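You operate a simulated robot arm through the tools that you are given. There is no shell and no other tool.

You run a simulated robot arm. Do the job below in one go: nothing can be reset, and whatever is moved stays where it is left.

## Task
Sand the grey film off the cedar block and put it in the sweater drawer.
Fine: pad back, drawer shut. Where these are worked on the way, their far stop is far enough and under half their travel is too little: sweater drawer. What is to be rubbed or washed off counts as gone when no trace of it is left.
Where things are to end (x, y in the base frame): cedar block within 60 mm of [100, -820].

It is judged by the outcome, as a careful person would: the job done as asked, and still so three seconds after it is handed in. It fails if anything else is knocked over, pushed out of place, dropped, spilled or broken.

## Robot
A 7-joint arm with a three-finger gripper, fixed in place. Base frame: the origin is at the foot of the arm, x ahead of it, y to its left, z up. Readings come in mm, degrees, newtons and seconds.
Its first joint turns from -166.0 to 166.0 degrees. Payload 2.69 kg.
Tool frame: the origin (TCP) lies between the finger pads and is the grasp point; the fingertips stand 29 mm ahead of it; z points along the fingers, y is the line along which they close. Largest opening 120 mm; the body of the gripper starts 78 mm behind the TCP.
Orientation is that of the tool frame in the base frame, as a unit quaternion [w, x, y, z]. With the fingers straight down and closing along the base's y, the tool's x points along the base's -x, its y along +y and its z along -z.

## Interface
- The arm moves only by the tool step_arm. Its argument "motion" is a list that holds one entry, the list of rows, each a list of 7 numbers: the shift along the base's x, y, z in units of 200 mm (1.0 is 200 mm), then the turn, a rotation vector about the base's x, y, z in units of 90 degrees (1.0 is 90 degrees), then the finger opening in cm, from 0 to 12. In form: [[[x, y, z, ax, ay, az, grip], ...]]. A call has 1 to 20 rows; each row is the pose to reach, as a shift and turn from the pose commanded when the call began. A call with a number of a shift or a turn outside -1 to 1 is refused whole. Each row takes 0.2 s and may step no farther than 50 mm and 8.6 degrees from the row before; otherwise, or with a gripper value out of range, the whole call is refused. A pose out of reach is approached as far as the arm can. The call stops where the force on the tool passes 70 N (or 10 N more than at its start, if that is more) or the arm is blocked; 0.2 s more then pass. The fingers move at their own pace and stop on an object; they squeeze with about 28 N. The grip force told is the motor's: it shows also when the fingers shut on nothing. Time passes only in rows, and 0.2 s behind the last, so rows that repeat a pose let the fingers close. It gives the time, the measured TCP pose, the force on the tool (base axes), the opening and the grip force at its end, in the units of the frame above (readings bear some noise), with the torque about the TCP (base axes, N m) and any sound that the robot's microphone picked up, and new pictures: "views" is both (left out), scene, wrist or none.
- Cameras (640 x 400 px; columns grow to the right, rows downward): "scene" is fixed at [223.4, -642.1, 1678.4]; the picture's right is [0.86, 0.51, 0.00], its down [0.50, -0.85, -0.16] and it looks along [-0.08, 0.14, -0.99] (base axes); focal length 361 px, centre (320, 200). "wrist" rides on the gripper at [63, 0, -104] in the tool frame; the picture's right is [0.00, 1.00, 0.00], its down [-0.83, 0.00, -0.56] and it looks along [-0.56, 0.00, 0.83] (tool axes); focal length 275 px, centre (320, 200). There is no depth. A picture from a camera that has moved, and an enlarged one, comes with that camera's place and axes in the base frame and with its lens. The place of the scene camera against the robot may be out by one fixed shift of up to 18 mm in any direction.
- raise_lower(by): slides the trunk up (or, below 0, down) by that many mm; the arm rides with it, the base frame stays. It gives what a move gives, with no picture.
- inspect(camera, box): a new picture of the part [left, top, right, bottom] of that camera's present view, enlarged. It takes no simulated time.
- close_job(): hands the job in; it is judged then, once.

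Places have to be worked out from the pictures, the camera data and where the tool is seen. Open the gripper and draw the arm clear of the work before you hand the job in, unless the task says otherwise.

The tools are called after "Call:" by a JSON object that holds its "fn" and its "kwargs". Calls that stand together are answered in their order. step_arm: Moves the arm, as the interface text tells. Its arguments: {"type":"object","properties":{"motion":{"type":"array"},"views":{"type":"string","enum":["both","scene","wrist","none"]}},"required":["motion"]} The other tools are called the same way: raise_lower (by) slides the trunk up or down; inspect (camera, box) takes an enlarged picture of a part of a camera's view; close_job () hands the job in.

At the start:

```text
time_s: 0.0
eef_pos: [47.3, -539.6, 1269.6]
orientation: [-0.001, 0.0, 1.0, 0.0]
contact_force: [-0.2, 0.2, -0.1]
moment: [-0.03, 0.0, 0.02]
grip_width: 119.9
gripper_force: 0.1
trunk travel left (down, up): [-362.0, 224.0]
```

scene: 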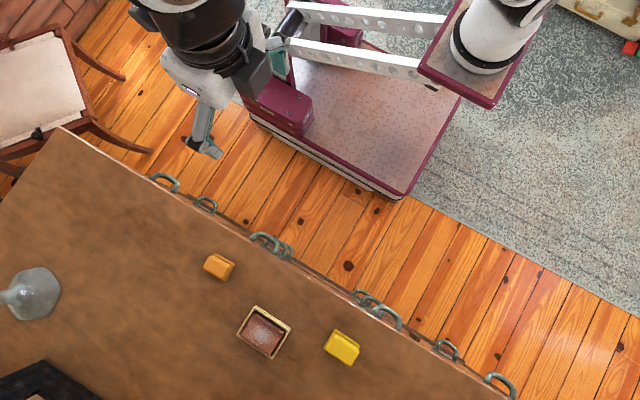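
wrist: 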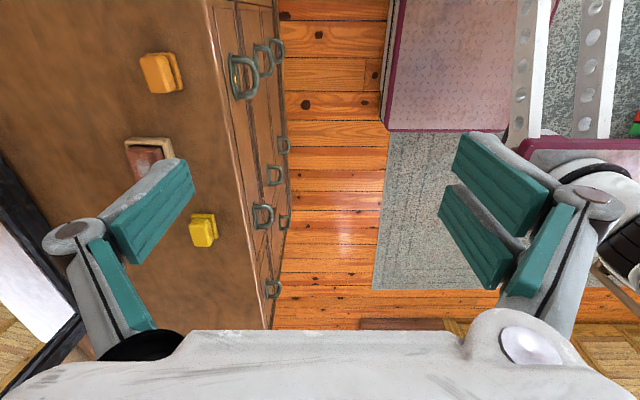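

The scene shows a dresser with two pads (orange, yellow), a tray with a greyish-filmed block, and ring handles along its front. I look closer at these before moving.

Call:
{"fn": "inspect", "kwargs": {"camera": "scene", "box": [180, 230, 380, 370]}}

Call:
{"fn": "inspect", "kwargs": {"camera": "wrist", "box": [100, 0, 320, 320]}}

Call:
{"fn": "inspect", "kwargs": {"camera": "scene", "box": [130, 150, 530, 400]}}

```text
2.86 times, centred on (280, 300) of scene
camera zoom: at [223.4, -642.1, 1678.4], right [0.86, 0.51, 0.0], down [0.5, -0.85, -0.16], along [-0.08, 0.14, -0.99], focal length 1031 px, centre (434, -86)
```

zoom: 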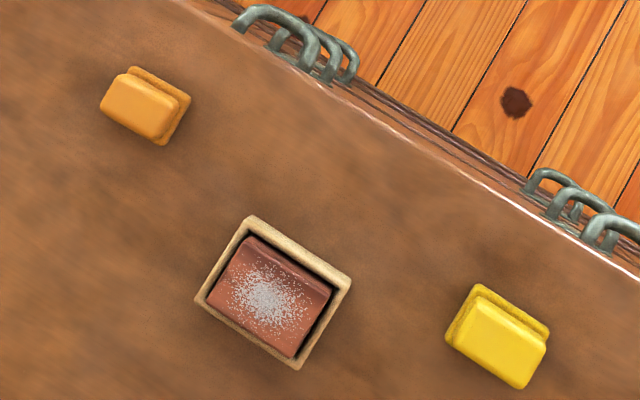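

```text
1.25 times, centred on (210, 160) of wrist
camera zoom: at [-17.1, -539.7, 1373.0], right [0.0, 1.0, 0.0], down [0.83, 0.0, 0.56], along [0.56, 0.0, -0.83], focal length 344 px, centre (458, 250)
```

zoom: 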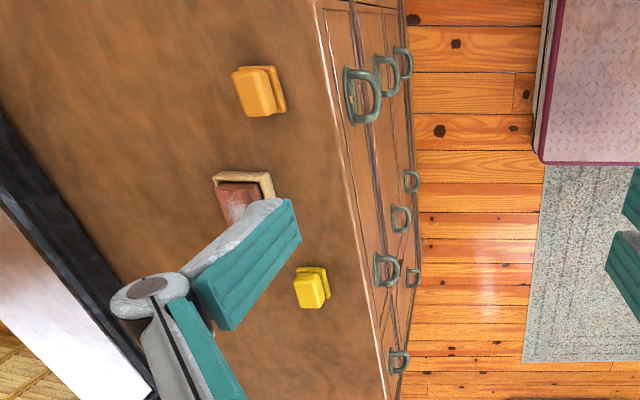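

```text
1.60 times, centred on (330, 275) of scene
camera zoom: at [223.4, -642.1, 1678.4], right [0.86, 0.51, 0.0], down [0.5, -0.85, -0.16], along [-0.08, 0.14, -0.99], focal length 577 px, centre (304, 80)
```

zoom: 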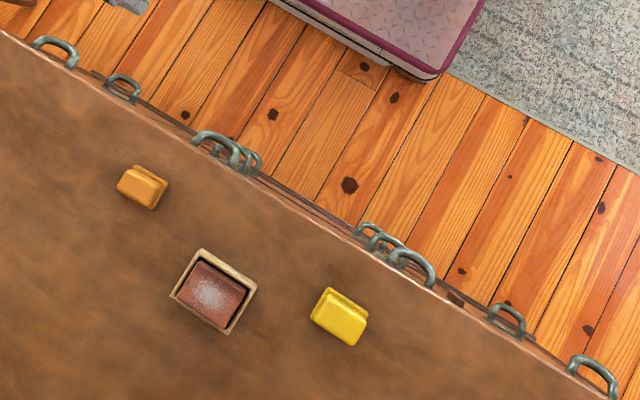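

The dresser top sits around z≈930 with its front edge near y≈-680, running along x. I turn the wrist by -90° about vertical so its camera faces the dresser front.

Call:
{"fn": "step_arm", "kwargs": {"motion": [[[0, 0, 0, 0, 0, -0.09, 12], [0, 0, 0, 0, 0, -0.18, 12], [0, 0, 0, 0, 0, -0.27, 12], [0, 0, 0, 0, 0, -0.36, 12], [0, 0, 0, 0, 0, -0.45, 12], [0, 0, 0, 0, 0, -0.54, 12], [0, 0, 0, 0, 0, -0.63, 12], [0, 0, 0, 0, 0, -0.72, 12], [0, 0, 0, 0, 0, -0.81, 12], [0, 0, 0, 0, 0, -0.9, 12], [0, 0, 0, 0, 0, -0.98, 12], [0, 0, 0, 0, 0, -1, 12]]]}}

```text
time_s: 2.6
eef_pos: [45.7, -538.1, 1270.3]
orientation: [0.0, 0.707, 0.707, 0.0]
contact_force: [0.6, 0.1, 0.0]
moment: [-0.03, -0.02, -0.03]
grip_width: 120.1
gripper_force: 0.0
trunk travel left (down, up): [-362.0, 224.0]
camera wrist: at [45.7, -476.0, 1373.5], right [1.0, 0.0, 0.0], down [0.0, -0.83, 0.56], along [0.0, -0.56, -0.83], focal length 275 px, centre (320, 200)
```

scene: 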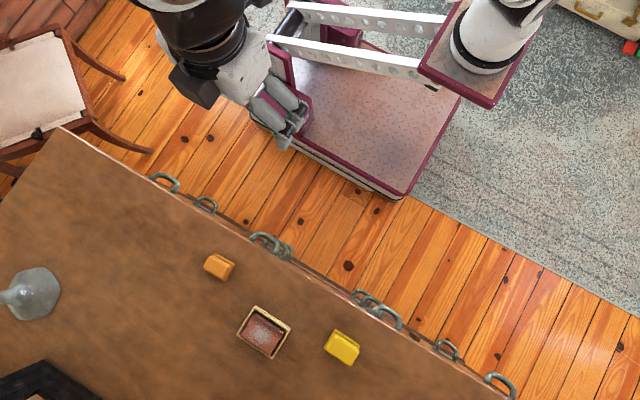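
wrist: 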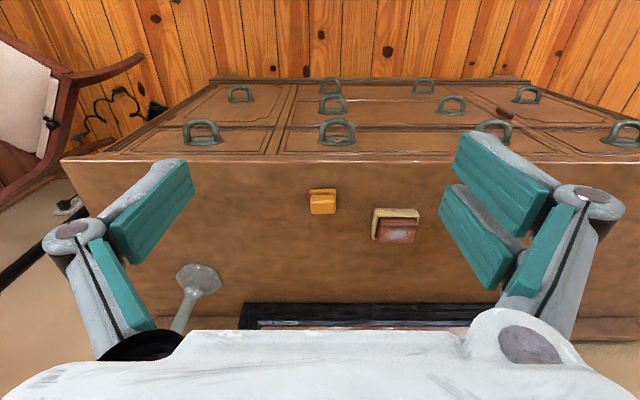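

Now the dresser front is visible: narrow drawers at each side and three wide two-handled drawers in the middle. I zoom in for labels and details on the fronts and pads.

Call:
{"fn": "inspect", "kwargs": {"camera": "wrist", "box": [270, 70, 450, 170]}}

Call:
{"fn": "inspect", "kwargs": {"camera": "wrist", "box": [430, 70, 640, 170]}}

Call:
{"fn": "inspect", "kwargs": {"camera": "wrist", "box": [60, 70, 290, 170]}}

Call:
{"fn": "inspect", "kwargs": {"camera": "wrist", "box": [290, 170, 450, 260]}}

```text
3.56 times, centred on (360, 120) of wrist
camera zoom: at [45.7, -476.0, 1373.5], right [1.0, 0.0, 0.0], down [0.0, -0.83, 0.56], along [0.0, -0.56, -0.83], focal length 979 px, centre (178, 484)
```

zoom: 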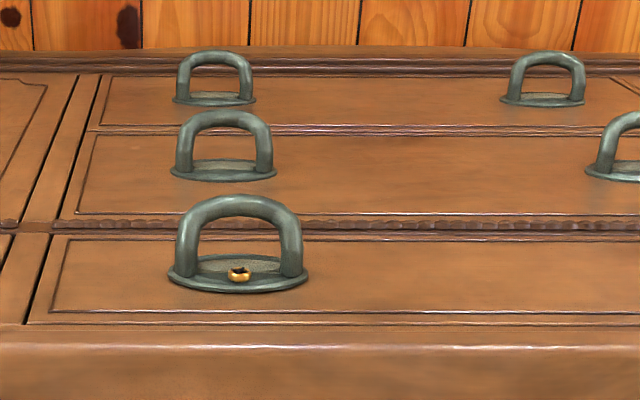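

```text
3.05 times, centred on (535, 120) of wrist
camera zoom: at [45.7, -476.0, 1373.5], right [1.0, 0.0, 0.0], down [0.0, -0.83, 0.56], along [0.0, -0.56, -0.83], focal length 839 px, centre (-335, 444)
```

zoom: 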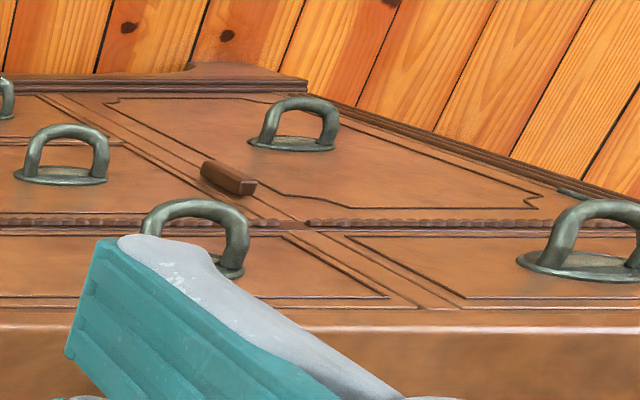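

```text
2.78 times, centred on (175, 120) of wrist
camera zoom: at [45.7, -476.0, 1373.5], right [1.0, 0.0, 0.0], down [0.0, -0.83, 0.56], along [0.0, -0.56, -0.83], focal length 766 px, centre (724, 423)
```

zoom: 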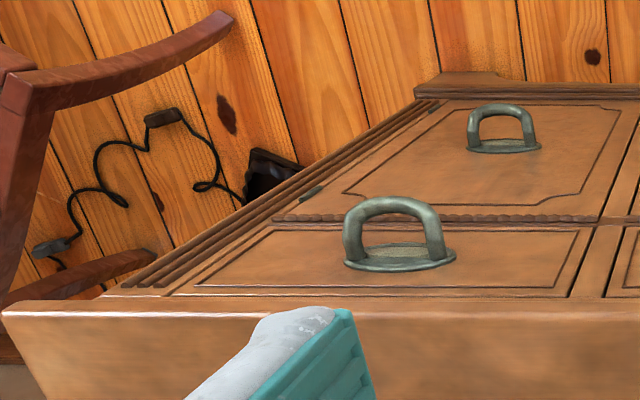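

```text
4.00 times, centred on (370, 215) of wrist
camera zoom: at [45.7, -476.0, 1373.5], right [1.0, 0.0, 0.0], down [0.0, -0.83, 0.56], along [0.0, -0.56, -0.83], focal length 1101 px, centre (120, 140)
```

zoom: 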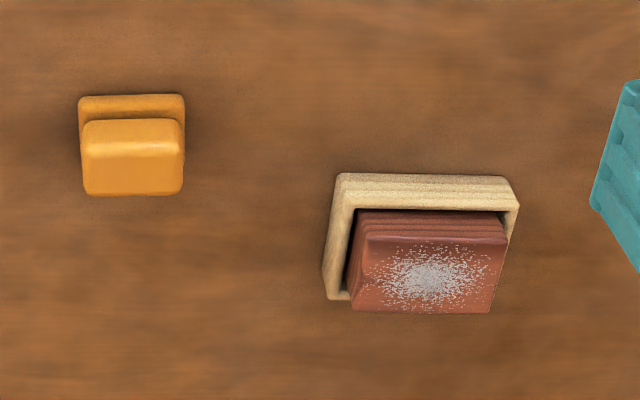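

The upper middle drawer has two handles and a brass fitting near its left one; I want a straight look at the front. I tilt the tool toward the dresser by about 50° and then look.

Call:
{"fn": "step_arm", "kwargs": {"motion": [[[0, 0.05, 0, -0.09, 0, 0, 12], [0, 0.1, 0, -0.18, 0, 0, 12], [0, 0.15, 0, -0.27, 0, 0, 12], [0, 0.2, 0, -0.36, 0, 0, 12], [0, 0.25, 0, -0.45, 0, 0, 12], [0, 0.3, 0, -0.54, 0, 0, 12], [0, 0.3, -0.2, -0.54, 0, 0, 12], [0, 0.3, -0.4, -0.54, 0, 0, 12], [0, 0.3, -0.6, -0.54, 0, 0, 12], [0, 0.3, -0.8, -0.54, 0, 0, 12], [0, 0.3, -1, -0.54, 0, 0, 12]]]}}

```text
time_s: 5.0
eef_pos: [43.7, -476.6, 1071.9]
orientation: [0.29, 0.646, 0.643, -0.292]
contact_force: [-0.7, 0.8, -0.3]
moment: [-0.01, -0.01, 0.06]
grip_width: 119.9
gripper_force: 0.0
trunk travel left (down, up): [-362.0, 224.0]
camera wrist: at [42.7, -358.1, 1091.8], right [1.0, 0.0, 0.0], down [0.0, -0.13, 0.99], along [0.0, -0.99, -0.13], focal length 275 px, centre (320, 200)
```

scene: 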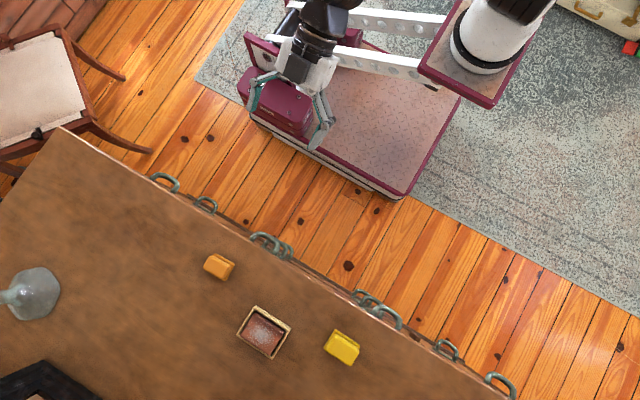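
wrist: 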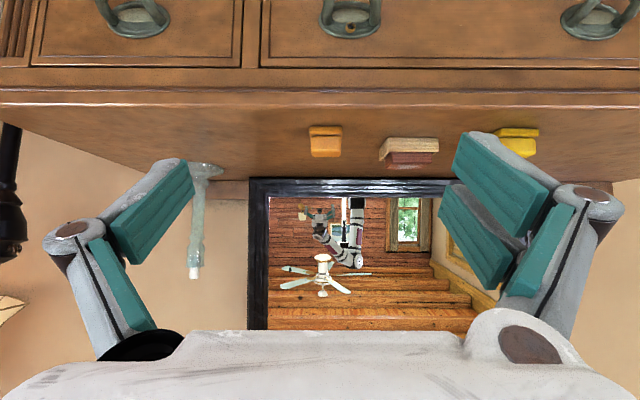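

Upside-down view of the dresser top with mirror behind. I lower the trunk by 220 mm to see the drawer fronts.

Call:
{"fn": "raise_lower", "kwargs": {"by": -220}}

Call:
{"fn": "inspect", "kwargs": {"camera": "wrist", "box": [0, 0, 640, 400]}}

```text
time_s: 7.3
eef_pos: [47.1, -478.5, 850.5]
orientation: [0.291, 0.645, 0.644, -0.291]
contact_force: [-0.5, -0.6, -0.1]
moment: [0.02, 0.01, 0.03]
grip_width: 120.0
gripper_force: 0.0
trunk travel left (down, up): [-142.0, 444.0]
```

```text
1.00 times, centred on (320, 200) of wrist (not enlarged: the box is as wide or as high as the picture)
camera zoom: at [45.7, -359.5, 870.5], right [1.0, 0.0, 0.0], down [0.0, -0.13, 0.99], along [0.0, -0.99, -0.13], focal length 275 px, centre (320, 200)
```

zoom: 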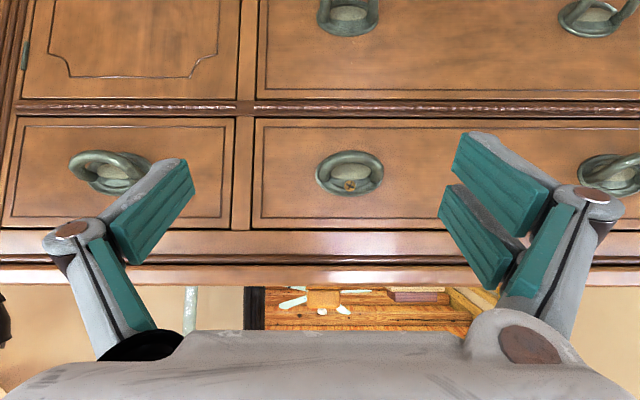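

The top middle drawer spans roughly x -39…489, z 727…863. I zoom into the brass fitting and the handles.

Call:
{"fn": "inspect", "kwargs": {"camera": "wrist", "box": [290, 130, 410, 210]}}

Call:
{"fn": "inspect", "kwargs": {"camera": "wrist", "box": [240, 0, 640, 250]}}

Call:
{"fn": "inspect", "kwargs": {"camera": "wrist", "box": [540, 110, 640, 220]}}

```text
5.00 times, centred on (350, 170) of wrist
camera zoom: at [45.7, -359.5, 870.5], right [1.0, 0.0, 0.0], down [0.0, -0.13, 0.99], along [0.0, -0.99, -0.13], focal length 1376 px, centre (170, 350)
```

zoom: 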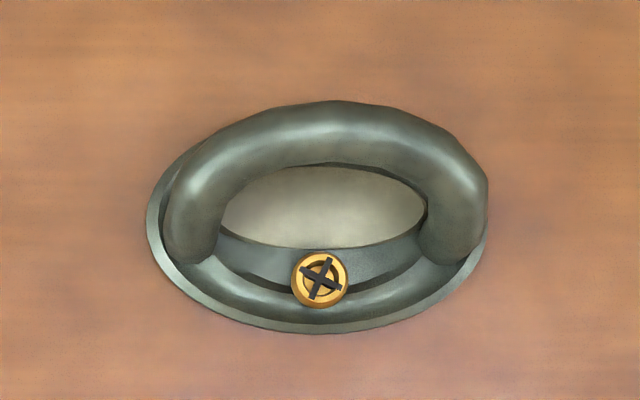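

```text
1.60 times, centred on (440, 125) of wrist
camera zoom: at [45.7, -359.5, 870.5], right [1.0, 0.0, 0.0], down [0.0, -0.13, 0.99], along [0.0, -0.99, -0.13], focal length 440 px, centre (128, 320)
```

zoom: 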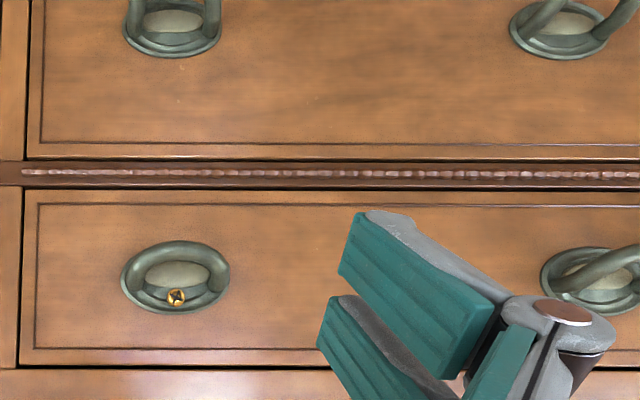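

```text
3.64 times, centred on (590, 165) of wrist
camera zoom: at [45.7, -359.5, 870.5], right [1.0, 0.0, 0.0], down [0.0, -0.13, 0.99], along [0.0, -0.99, -0.13], focal length 1001 px, centre (-662, 327)
```

zoom: 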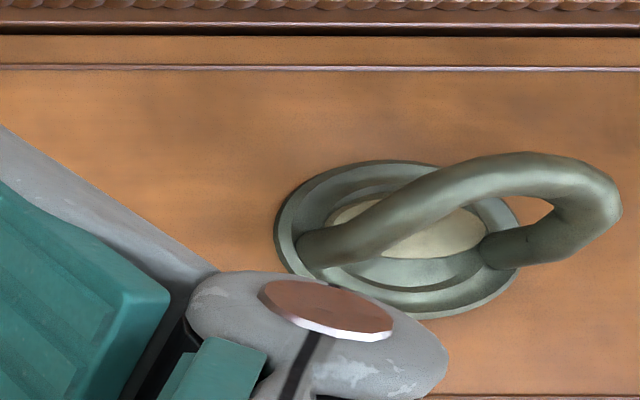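

There's a small brass boss with a cross on the top drawer's left handle plate. I lower the trunk further to check the lower drawers for markings before deciding which is the sweater drawer.

Call:
{"fn": "raise_lower", "kwargs": {"by": -140}}

Call:
{"fn": "inspect", "kwargs": {"camera": "wrist", "box": [0, 0, 640, 400]}}

Call:
{"fn": "inspect", "kwargs": {"camera": "wrist", "box": [240, 0, 460, 140]}}

Call:
{"fn": "inspect", "kwargs": {"camera": "wrist", "box": [440, 0, 640, 140]}}

```text
time_s: 9.0
eef_pos: [46.0, -478.4, 710.7]
orientation: [0.292, 0.644, 0.644, -0.291]
contact_force: [0.5, -0.6, -0.2]
moment: [-0.01, 0.0, 0.0]
grip_width: 120.1
gripper_force: 0.1
trunk travel left (down, up): [-2.0, 584.0]
```

```text
1.00 times, centred on (320, 200) of wrist (not enlarged: the box is as wide or as high as the picture)
camera zoom: at [45.8, -359.5, 730.5], right [1.0, 0.0, 0.0], down [0.0, -0.13, 0.99], along [0.0, -0.99, -0.13], focal length 275 px, centre (320, 200)
```

zoom: 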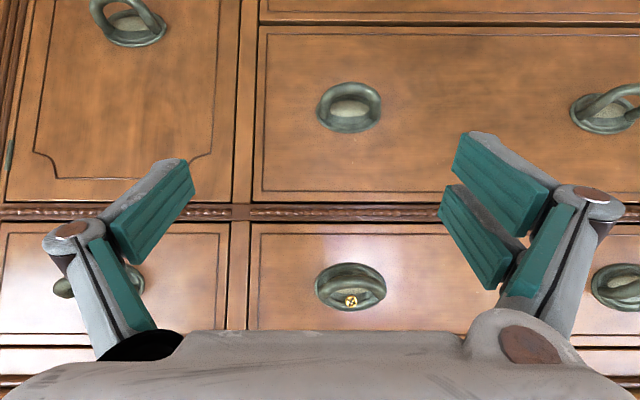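

```text
2.86 times, centred on (350, 70) of wrist
camera zoom: at [45.8, -359.5, 730.5], right [1.0, 0.0, 0.0], down [0.0, -0.13, 0.99], along [0.0, -0.99, -0.13], focal length 786 px, centre (234, 571)
```

zoom: 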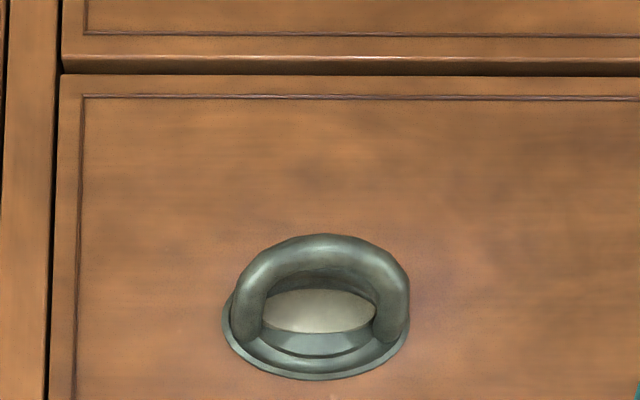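

```text
2.86 times, centred on (540, 70) of wrist
camera zoom: at [45.8, -359.5, 730.5], right [1.0, 0.0, 0.0], down [0.0, -0.13, 0.99], along [0.0, -0.99, -0.13], focal length 786 px, centre (-309, 571)
```

zoom: 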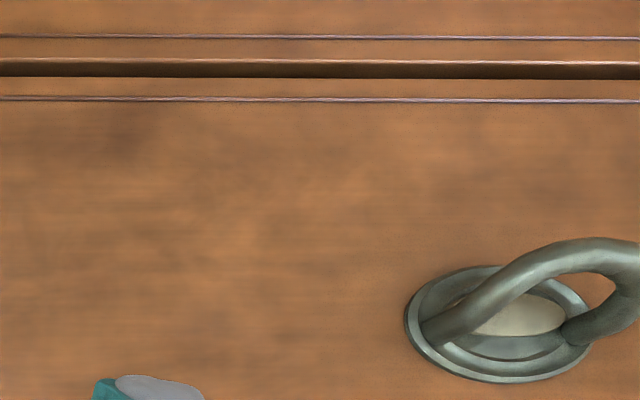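

The brass-marked wide top drawer is the reachable one over [100,-820]; the lower ones carry no marks. I go back up and then over the top to examine the two pads closely.

Call:
{"fn": "raise_lower", "kwargs": {"by": 380}}

Call:
{"fn": "step_arm", "kwargs": {"motion": [[[0, 0, 0.02, 0.09, 0, 0, 12], [0, 0, 0.04, 0.18, 0, 0, 12], [0, 0, 0.05, 0.27, 0, 0, 12], [0, 0, 0.05, 0.36, 0, 0, 12], [0, -0.2, 0.05, 0.45, 0, 0, 12], [0, -0.4, 0.05, 0.54, 0, 0, 12], [0.0, -0.6, 0.05, 0.54, 0, 0, 12], [0, -0.8, 0.05, 0.54, 0, 0, 12], [0, -0.92, 0.05, 0.54, 0, 0, 12]]]}}

Call:
{"fn": "inspect", "kwargs": {"camera": "wrist", "box": [240, 120, 400, 260]}}

```text
time_s: 12.7
eef_pos: [46.3, -477.9, 1089.8]
orientation: [0.291, 0.645, 0.644, -0.291]
contact_force: [0.3, -0.5, -0.5]
moment: [0.02, 0.02, 0.0]
grip_width: 119.6
gripper_force: 0.1
trunk travel left (down, up): [-382.0, 204.0]
```

```text
time_s: 14.7
eef_pos: [46.4, -657.4, 1097.6]
orientation: [0.0, 0.708, 0.707, 0.0]
contact_force: [0.1, -0.7, 0.5]
moment: [-0.01, -0.02, 0.01]
grip_width: 120.0
gripper_force: 0.2
out of reach, approached as far as the arm can: row 9
trunk travel left (down, up): [-382.0, 204.0]
camera wrist: at [46.2, -595.0, 1200.4], right [1.0, 0.0, 0.0], down [0.0, -0.83, 0.56], along [0.0, -0.56, -0.83], focal length 275 px, centre (320, 200)
```

scene: 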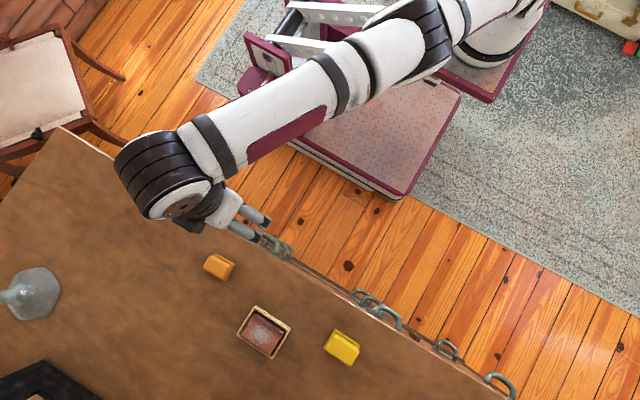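
wrist: 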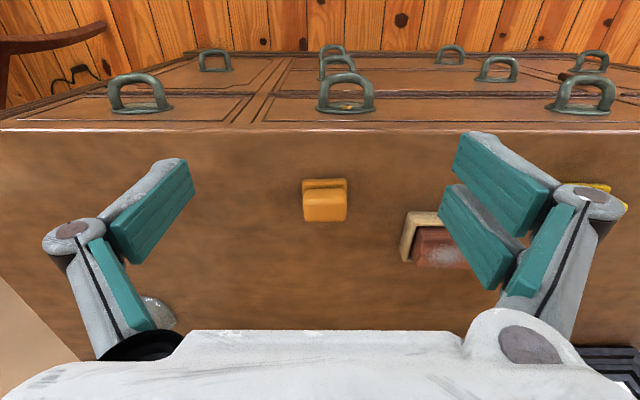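

```text
2.86 times, centred on (320, 190) of wrist
camera zoom: at [46.2, -595.0, 1200.4], right [1.0, 0.0, 0.0], down [0.0, -0.83, 0.56], along [0.0, -0.56, -0.83], focal length 786 px, centre (320, 229)
```

zoom: 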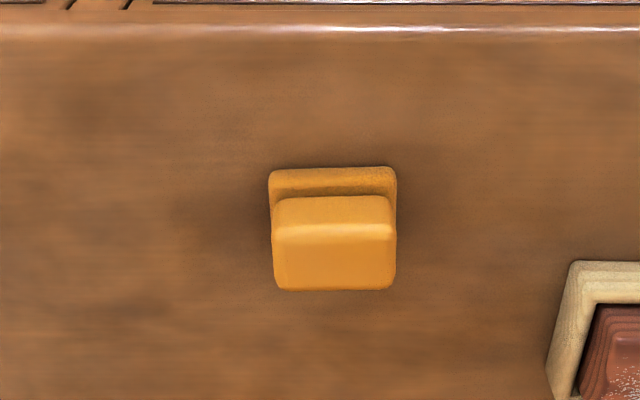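

The orange pad is about 51 mm long in x with a ~25 mm wide grip at about (47,-768). I move along +x to inspect the block and the yellow pad.

Call:
{"fn": "step_arm", "kwargs": {"motion": [[[0.2, 0, 0, 0, 0, 0, 12], [0.4, 0, 0, 0, 0, 0, 12], [0.6, 0, 0, 0, 0, 0, 12], [0.8, 0, 0, 0, 0, 0, 12], [1, 0, 0, 0, 0, 0, 12]]]}}

Call:
{"fn": "inspect", "kwargs": {"camera": "wrist", "box": [200, 130, 440, 280]}}

Call:
{"fn": "inspect", "kwargs": {"camera": "wrist", "box": [340, 140, 460, 240]}}

```text
time_s: 15.9
eef_pos: [247.0, -658.8, 1094.1]
orientation: [0.0, 0.708, 0.706, 0.0]
contact_force: [-1.0, 0.3, 0.5]
moment: [0.0, -0.09, -0.03]
grip_width: 120.1
gripper_force: 0.0
trunk travel left (down, up): [-382.0, 204.0]
camera wrist: at [246.1, -595.4, 1198.0], right [1.0, 0.0, 0.0], down [0.0, -0.83, 0.56], along [0.0, -0.56, -0.83], focal length 275 px, centre (320, 200)
```

scene: 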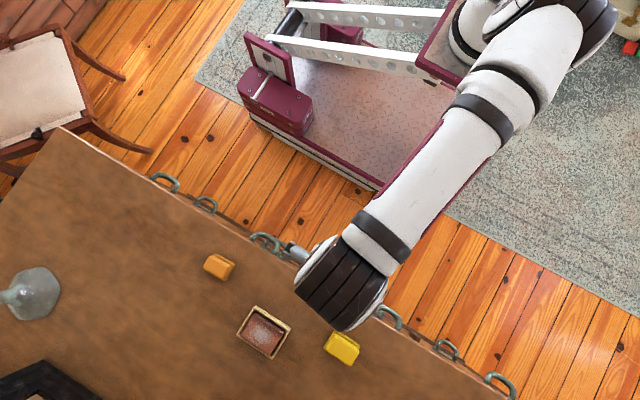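
wrist: 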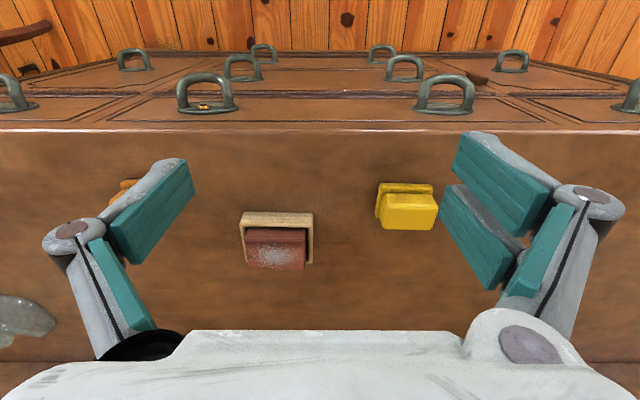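

```text
2.67 times, centred on (320, 205) of wrist
camera zoom: at [246.1, -595.4, 1198.0], right [1.0, 0.0, 0.0], down [0.0, -0.83, 0.56], along [0.0, -0.56, -0.83], focal length 734 px, centre (320, 187)
```

zoom: 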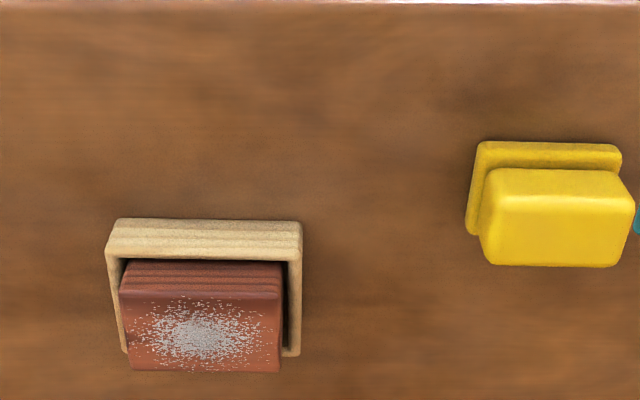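

```text
4.00 times, centred on (400, 190) of wrist
camera zoom: at [246.1, -595.4, 1198.0], right [1.0, 0.0, 0.0], down [0.0, -0.83, 0.56], along [0.0, -0.56, -0.83], focal length 1101 px, centre (0, 240)
```

zoom: 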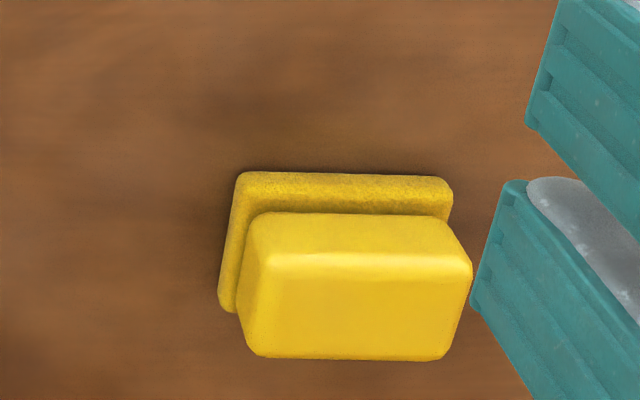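

Yellow pad's sole looks gritty; I need to compare it with the orange one's. I move closer to the yellow pad for a detailed look.

Call:
{"fn": "step_arm", "kwargs": {"motion": [[[0.15, -0.1, -0.1, 0, 0, 0, 12], [0.3, -0.2, -0.2, 0, 0, 0, 12], [0.45, -0.3, -0.3, 0, 0, 0, 12], [0.45, -0.3, -0.4, 0, 0, 0, 12]]], "views": "wrist"}}

Call:
{"fn": "inspect", "kwargs": {"camera": "wrist", "box": [260, 130, 380, 240]}}

```text
time_s: 16.9
eef_pos: [339.2, -716.9, 1017.4]
orientation: [0.0, 0.706, 0.708, 0.0]
contact_force: [0.2, 0.3, -0.7]
moment: [-0.01, 0.01, -0.03]
grip_width: 120.0
gripper_force: 0.1
trunk travel left (down, up): [-382.0, 204.0]
camera wrist: at [337.8, -655.2, 1120.2], right [1.0, 0.0, 0.0], down [0.0, -0.83, 0.56], along [0.0, -0.56, -0.83], focal length 275 px, centre (320, 200)
```

wrist: 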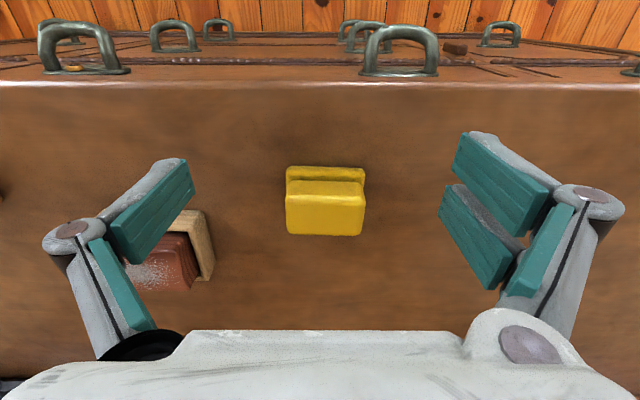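

```text
3.64 times, centred on (320, 185) of wrist
camera zoom: at [337.8, -655.2, 1120.2], right [1.0, 0.0, 0.0], down [0.0, -0.83, 0.56], along [0.0, -0.56, -0.83], focal length 1001 px, centre (320, 254)
```

zoom: 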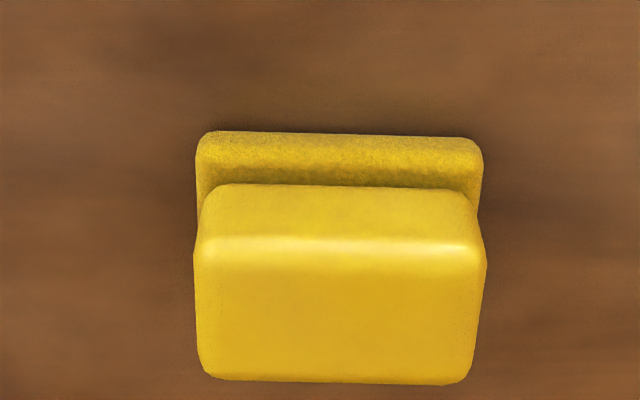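

Yellow's sole looks foam-like and textured. Now I go to the orange pad for the same close view.

Call:
{"fn": "step_arm", "kwargs": {"motion": [[[0, 0, 0.2, 0, 0, 0, 12], [-0.2, 0, 0.2, 0, 0, 0, 12], [-0.4, 0, 0.2, 0, 0, 0, 12], [-0.6, 0, 0.2, 0, 0, 0, 12], [-0.8, 0, 0.2, 0, 0, 0, 12], [-1, 0, 0.2, 0, 0, 0, 12]]], "views": "wrist"}}

Call:
{"fn": "step_arm", "kwargs": {"motion": [[[-0.15, 0, 0, 0, 0, 0, 12], [-0.3, 0, 0, 0, 0, 0, 12], [-0.46, 0.05, -0.1, 0, 0, 0, 12], [-0.46, 0.05, -0.2, 0, 0, 0, 12]]], "views": "wrist"}}

Call:
{"fn": "inspect", "kwargs": {"camera": "wrist", "box": [260, 130, 380, 240]}}

```text
time_s: 18.3
eef_pos: [145.2, -701.2, 1055.1]
orientation: [-0.001, 0.707, 0.708, 0.0]
contact_force: [1.4, 1.0, 1.7]
moment: [-0.02, 0.11, 0.0]
grip_width: 119.7
gripper_force: 0.0
out of reach, approached as far as the arm can: row 1, 2, 3, 4, 5, 6
trunk travel left (down, up): [-382.0, 204.0]
camera wrist: at [145.1, -638.5, 1157.9], right [1.0, 0.01, 0.0], down [0.01, -0.83, 0.56], along [0.0, -0.56, -0.83], focal length 275 px, centre (320, 200)
```

wrist: 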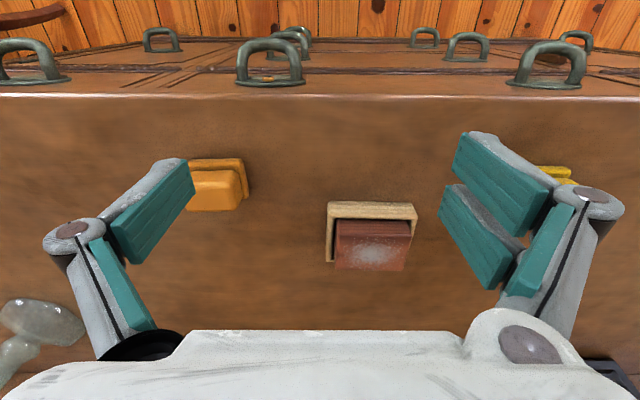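

```text
time_s: 19.3
eef_pos: [55.0, -688.9, 1014.6]
orientation: [0.0, 0.706, 0.708, -0.001]
contact_force: [-0.8, -0.4, -0.1]
moment: [-0.03, 0.0, 0.0]
grip_width: 120.1
gripper_force: 0.1
out of reach, approached as far as the arm can: row 1, 2, 3, 4
trunk travel left (down, up): [-382.0, 204.0]
camera wrist: at [53.9, -625.7, 1117.4], right [1.0, 0.0, 0.0], down [0.0, -0.83, 0.56], along [0.0, -0.56, -0.83], focal length 275 px, centre (320, 200)
```

wrist: 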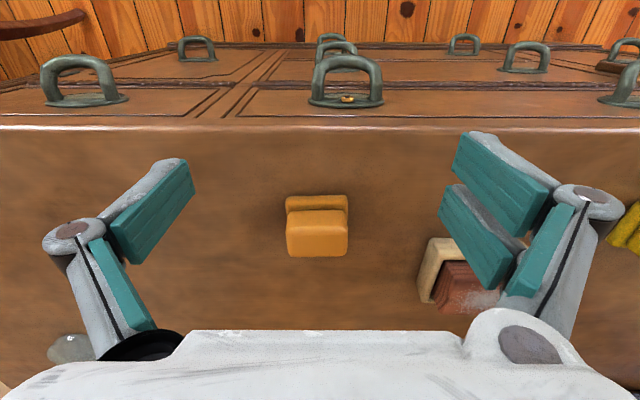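

```text
3.64 times, centred on (320, 185) of wrist
camera zoom: at [53.9, -625.7, 1117.4], right [1.0, 0.0, 0.0], down [0.0, -0.83, 0.56], along [0.0, -0.56, -0.83], focal length 1001 px, centre (320, 254)
```

zoom: 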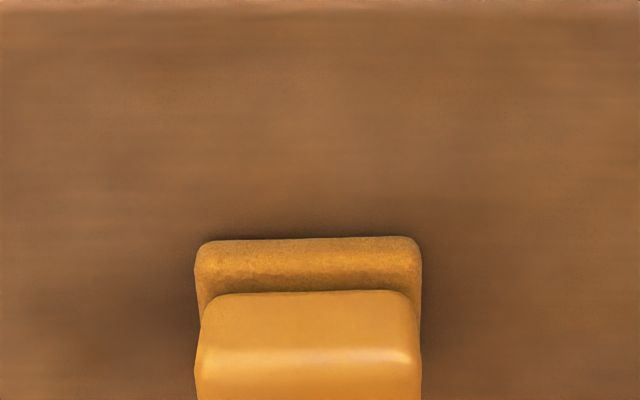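

Both pads look alike in form, so I zoom hard on the orange sole to compare its texture.

Call:
{"fn": "inspect", "kwargs": {"camera": "wrist", "box": [280, 185, 356, 265]}}

Call:
{"fn": "inspect", "kwargs": {"camera": "scene", "box": [315, 315, 370, 375]}}

Call:
{"fn": "inspect", "kwargs": {"camera": "scene", "box": [190, 240, 245, 295]}}

Call:
{"fn": "inspect", "kwargs": {"camera": "scene", "box": [230, 295, 300, 370]}}

```text
5.00 times, centred on (318, 225) of wrist
camera zoom: at [53.9, -625.7, 1117.4], right [1.0, 0.0, 0.0], down [0.0, -0.83, 0.56], along [0.0, -0.56, -0.83], focal length 1376 px, centre (330, 75)
```

zoom: 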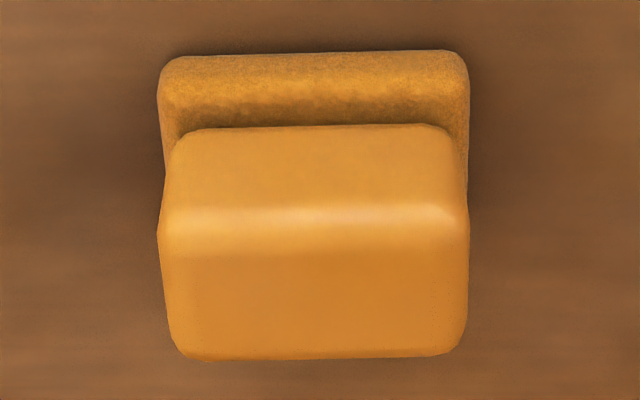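

```text
6.67 times, centred on (342, 345) of scene
camera zoom: at [223.4, -642.1, 1678.4], right [0.86, 0.51, 0.0], down [0.5, -0.85, -0.16], along [-0.08, 0.14, -0.99], focal length 2405 px, centre (170, -767)
```

zoom: 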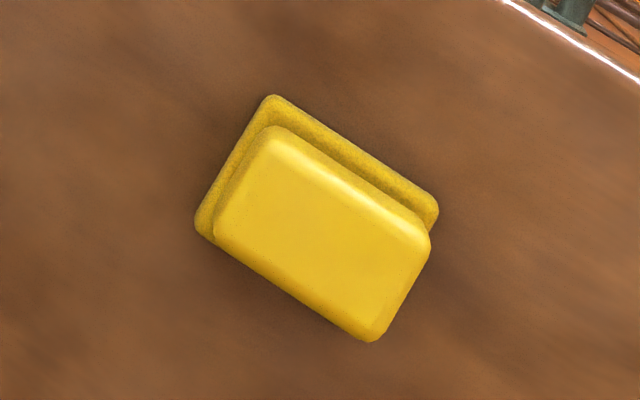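

```text
7.27 times, centred on (218, 268) of scene
camera zoom: at [223.4, -642.1, 1678.4], right [0.86, 0.51, 0.0], down [0.5, -0.85, -0.16], along [-0.08, 0.14, -0.99], focal length 2624 px, centre (1066, -291)
```

zoom: 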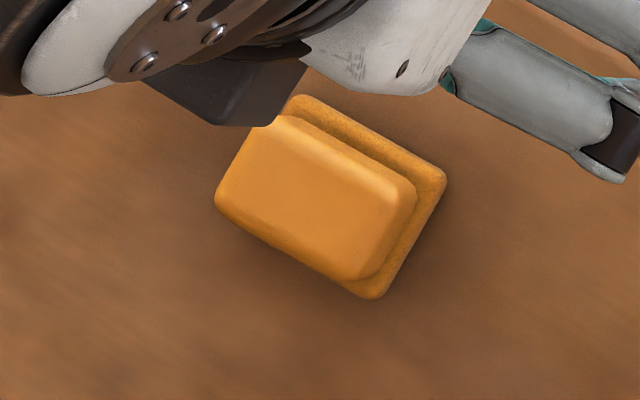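

```text
5.33 times, centred on (265, 332) of scene
camera zoom: at [223.4, -642.1, 1678.4], right [0.86, 0.51, 0.0], down [0.5, -0.85, -0.16], along [-0.08, 0.14, -0.99], focal length 1924 px, centre (613, -507)
```

zoom: 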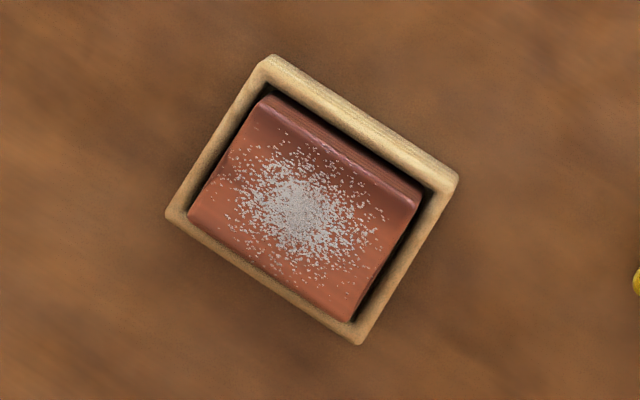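

Both pads look the same in make; I take the orange one first and will judge by whether the film goes. The arm is limited with this yaw, so I turn back to the starting yaw (closing along y) while backing up slightly.

Call:
{"fn": "step_arm", "kwargs": {"motion": [[[0, 0.05, 0.1, 0, 0, 0.09, 12], [0, 0.1, 0.2, 0, 0, 0.18, 12], [0, 0.15, 0.2, 0, 0, 0.27, 12], [0, 0.2, 0.2, 0, 0, 0.36, 12], [0, 0.25, 0.2, 0, 0, 0.45, 12], [0, 0.25, 0.2, 0, 0, 0.54, 12], [0, 0.25, 0.2, 0, 0, 0.63, 12], [0, 0.25, 0.2, 0, 0, 0.72, 12], [0, 0.25, 0.2, 0, 0, 0.81, 12], [0, 0.25, 0.2, 0, 0, 0.9, 12], [0, 0.25, 0.2, 0, 0, 0.98, 12], [0, 0.25, 0.2, 0, 0, 1, 12]]]}}

```text
time_s: 21.9
eef_pos: [43.7, -666.7, 1063.6]
orientation: [0.0, -0.001, 1.0, 0.0]
contact_force: [-0.5, -0.2, 0.4]
moment: [0.02, 0.01, 0.03]
grip_width: 120.0
gripper_force: 0.0
out of reach, approached as far as the arm can: row 2, 3, 4, 5, 6, 7, 8, 9, 10, 11, 12
trunk travel left (down, up): [-382.0, 204.0]
camera wrist: at [-21.2, -667.8, 1166.8], right [-0.01, 1.0, 0.0], down [0.83, 0.0, 0.56], along [0.56, 0.01, -0.83], focal length 275 px, centre (320, 200)
```

scene: 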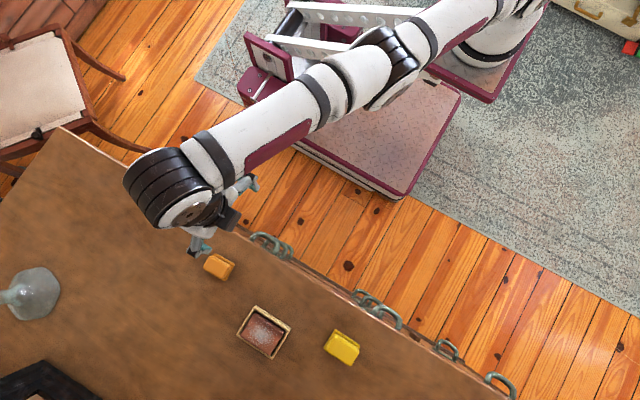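
wrist: 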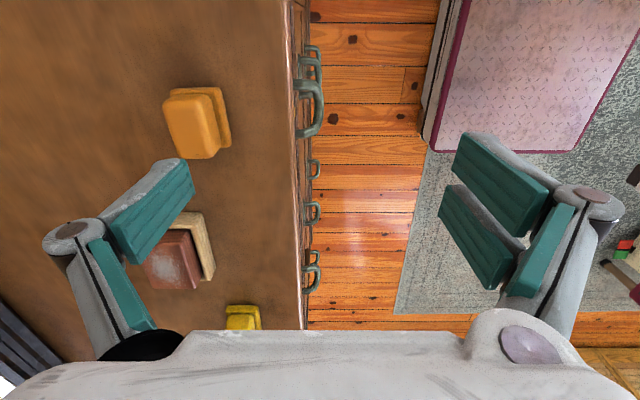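

The arm is nearly stretched with its shoulder lower than the wrist, so I raise the trunk 150 mm and then come down over the orange pad at about (50,-768).

Call:
{"fn": "raise_lower", "kwargs": {"by": 150}}

Call:
{"fn": "step_arm", "kwargs": {"motion": [[[0.0, -0.1, -0.2, 0, 0, 0, 8], [0.03, -0.2, -0.4, 0, 0, 0, 8], [0.03, -0.35, -0.6, 0, 0, 0, 8], [0.03, -0.5, -0.7, 0, 0, 0, 8], [0.03, -0.5, -0.75, 0, 0, 0, 8]]]}}

```text
time_s: 23.6
eef_pos: [-75.1, -668.7, 1215.2]
orientation: [0.002, 0.0, 1.0, 0.002]
contact_force: [0.0, 0.0, 0.4]
moment: [-0.02, -0.02, -0.03]
grip_width: 119.8
gripper_force: 0.1
trunk travel left (down, up): [-532.0, 54.0]
```

```text
time_s: 24.8
eef_pos: [-46.9, -709.5, 1070.8]
orientation: [0.001, -0.001, 1.0, 0.001]
contact_force: [-0.3, 0.2, 0.8]
moment: [0.02, -0.01, 0.0]
grip_width: 79.9
gripper_force: 0.1
out of reach, approached as far as the arm can: row 1, 2, 3, 4, 5
trunk travel left (down, up): [-532.0, 54.0]
camera wrist: at [-110.2, -710.6, 1172.9], right [0.0, 1.0, 0.0], down [0.83, 0.0, 0.56], along [0.56, 0.0, -0.83], focal length 275 px, centre (320, 200)
```

scene: 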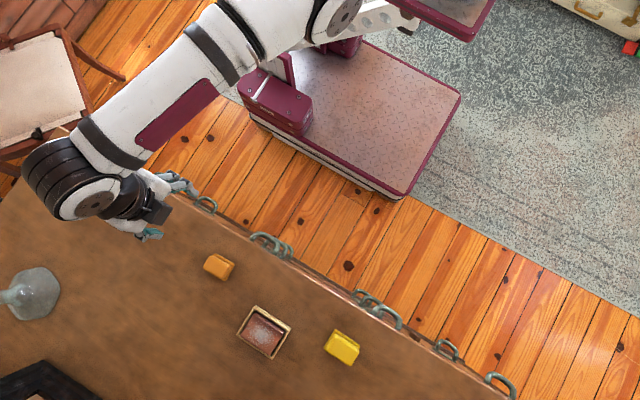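
wrist: 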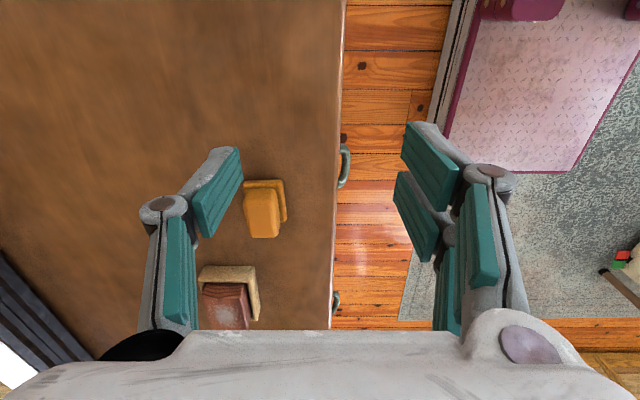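

The TCP ended off to -x (-47) at stretched reach. I look at the scene around the arm to understand its configuration before moving on.

Call:
{"fn": "inspect", "kwargs": {"camera": "scene", "box": [0, 0, 500, 260]}}

```text
1.28 times, centred on (250, 130) of scene
camera zoom: at [223.4, -642.1, 1678.4], right [0.86, 0.51, 0.0], down [0.5, -0.85, -0.16], along [-0.08, 0.14, -0.99], focal length 462 px, centre (410, 290)
```

zoom: 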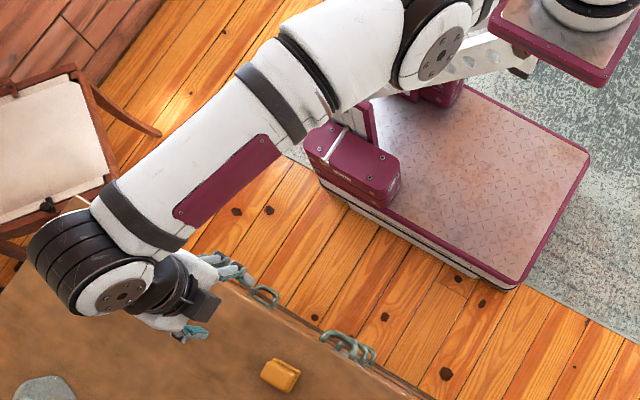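

The forearm is nearly straight out to -x; I retract toward the starting area (x≈50, y≈-580) to regain a good posture and see how it responds.

Call:
{"fn": "step_arm", "kwargs": {"motion": [[[0.1, 0.2, 0.05, 0, 0, 0, 8], [0.2, 0.4, 0.1, 0, 0, 0, 8], [0.3, 0.6, 0.1, 0, 0, 0, 8], [0.4, 0.8, 0.1, 0, 0, 0, 8], [0.5, 0.9, 0.1, 0, 0, 0, 8]]]}}

```text
time_s: 26.0
eef_pos: [49.5, -525.7, 1088.9]
orientation: [0.0, 0.0, 1.0, 0.001]
contact_force: [-0.1, -0.8, -0.4]
moment: [0.03, -0.04, 0.0]
grip_width: 80.0
gripper_force: 0.1
trunk travel left (down, up): [-532.0, 54.0]
camera wrist: at [-13.5, -526.6, 1191.6], right [0.0, 1.0, 0.0], down [0.83, 0.0, 0.56], along [0.56, 0.0, -0.83], focal length 275 px, centre (320, 200)
```

scene: 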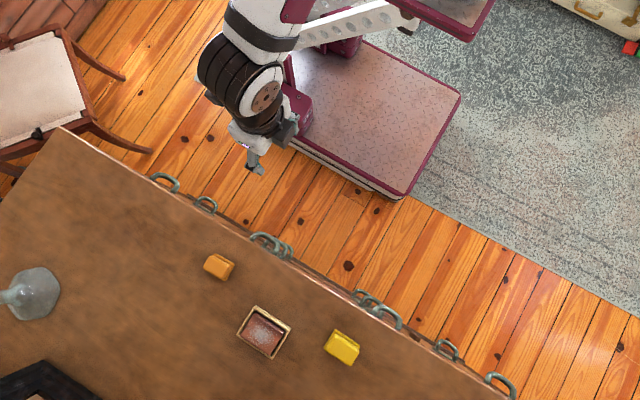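
wrist: 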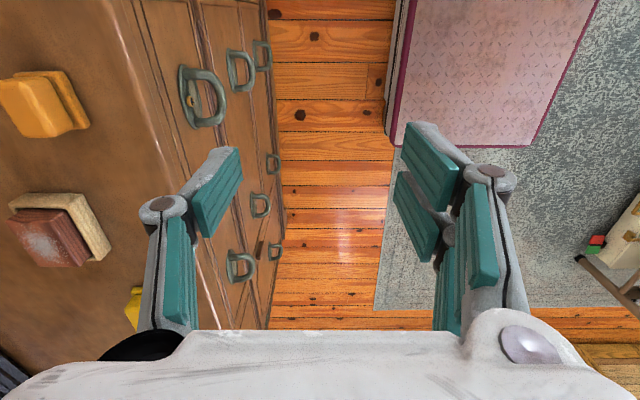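

Reachable again with the elbow tucked. Now I extend toward the orange pad: (51,-768), first at z≈1010.

Call:
{"fn": "step_arm", "kwargs": {"motion": [[[0, -0.15, -0.1, 0, 0, 0, 8], [0, -0.3, -0.2, 0, 0, 0, 8], [0, -0.45, -0.3, 0, 0, 0, 8], [0, -0.6, -0.35, 0, 0, 0, 8], [0, -0.75, -0.35, 0, 0, 0, 8], [0, -0.9, -0.35, 0, 0, 0, 8], [0, -1, -0.35, 0, 0, 0, 8]]]}}

```text
time_s: 27.6
eef_pos: [51.5, -725.1, 1016.1]
orientation: [0.001, 0.0, 1.0, 0.002]
contact_force: [0.2, 0.3, 0.6]
moment: [-0.01, -0.03, 0.01]
grip_width: 79.9
gripper_force: 0.1
trunk travel left (down, up): [-532.0, 54.0]
camera wrist: at [-12.9, -726.5, 1118.9], right [0.0, 1.0, 0.0], down [0.83, 0.0, 0.56], along [0.56, 0.01, -0.83], focal length 275 px, centre (320, 200)
```

scene: 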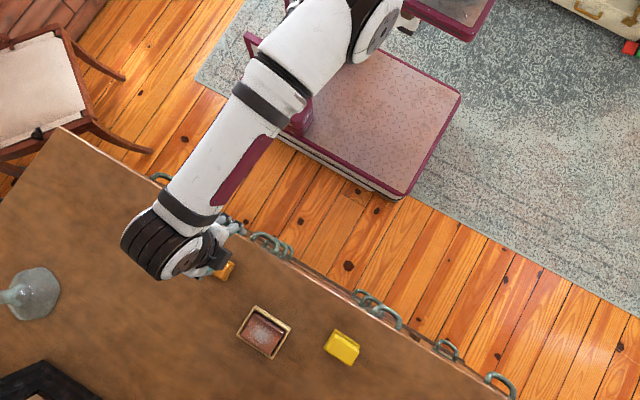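
wrist: 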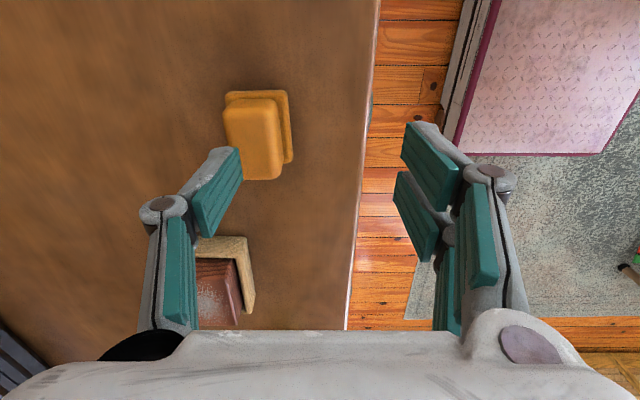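

Reach is fine now; the orange pad computes to (51.6,-768). I center over it and descend partway.

Call:
{"fn": "step_arm", "kwargs": {"motion": [[[0, -0.12, 0, 0, 0, 0, 8], [0, -0.215, 0, 0, 0, 0, 8], [0, -0.215, -0.06, 0, 0, 0, 7], [0, -0.215, -0.12, 0, 0, 0, 7], [0, -0.215, -0.12, 0, 0, 0, 7]]]}}

Call:
{"fn": "inspect", "kwargs": {"camera": "wrist", "box": [200, 80, 440, 240]}}

```text
time_s: 28.8
eef_pos: [53.7, -735.4, 995.8]
orientation: [0.001, 0.0, 1.0, 0.001]
contact_force: [1.1, 1.2, 2.8]
moment: [-0.05, -0.01, 0.0]
grip_width: 70.5
gripper_force: 0.0
out of reach, approached as far as the arm can: row 1, 2, 3, 4, 5
trunk travel left (down, up): [-532.0, 54.0]
camera wrist: at [-10.0, -736.4, 1098.0], right [0.0, 1.0, 0.0], down [0.83, 0.0, 0.56], along [0.56, 0.0, -0.83], focal length 275 px, centre (320, 200)
```

scene: 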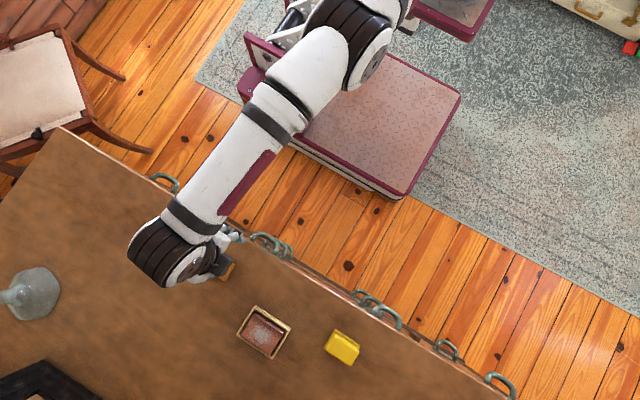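
wrist: 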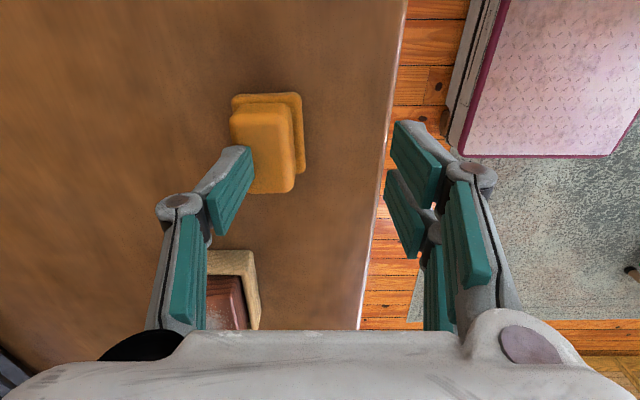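

```text
2.50 times, centred on (320, 160) of wrist
camera zoom: at [-10.0, -736.4, 1098.0], right [0.0, 1.0, 0.0], down [0.83, 0.0, 0.56], along [0.56, 0.0, -0.83], focal length 688 px, centre (320, 300)
```

zoom: 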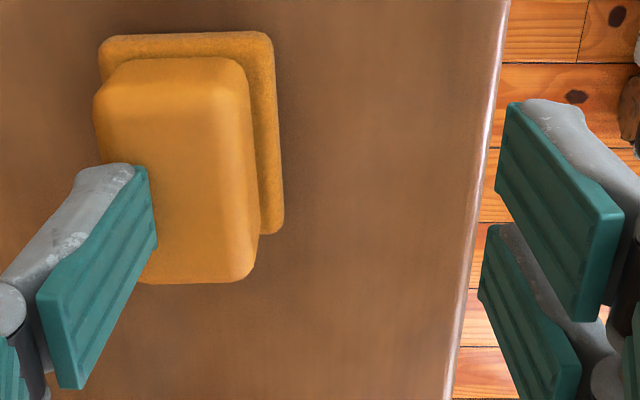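

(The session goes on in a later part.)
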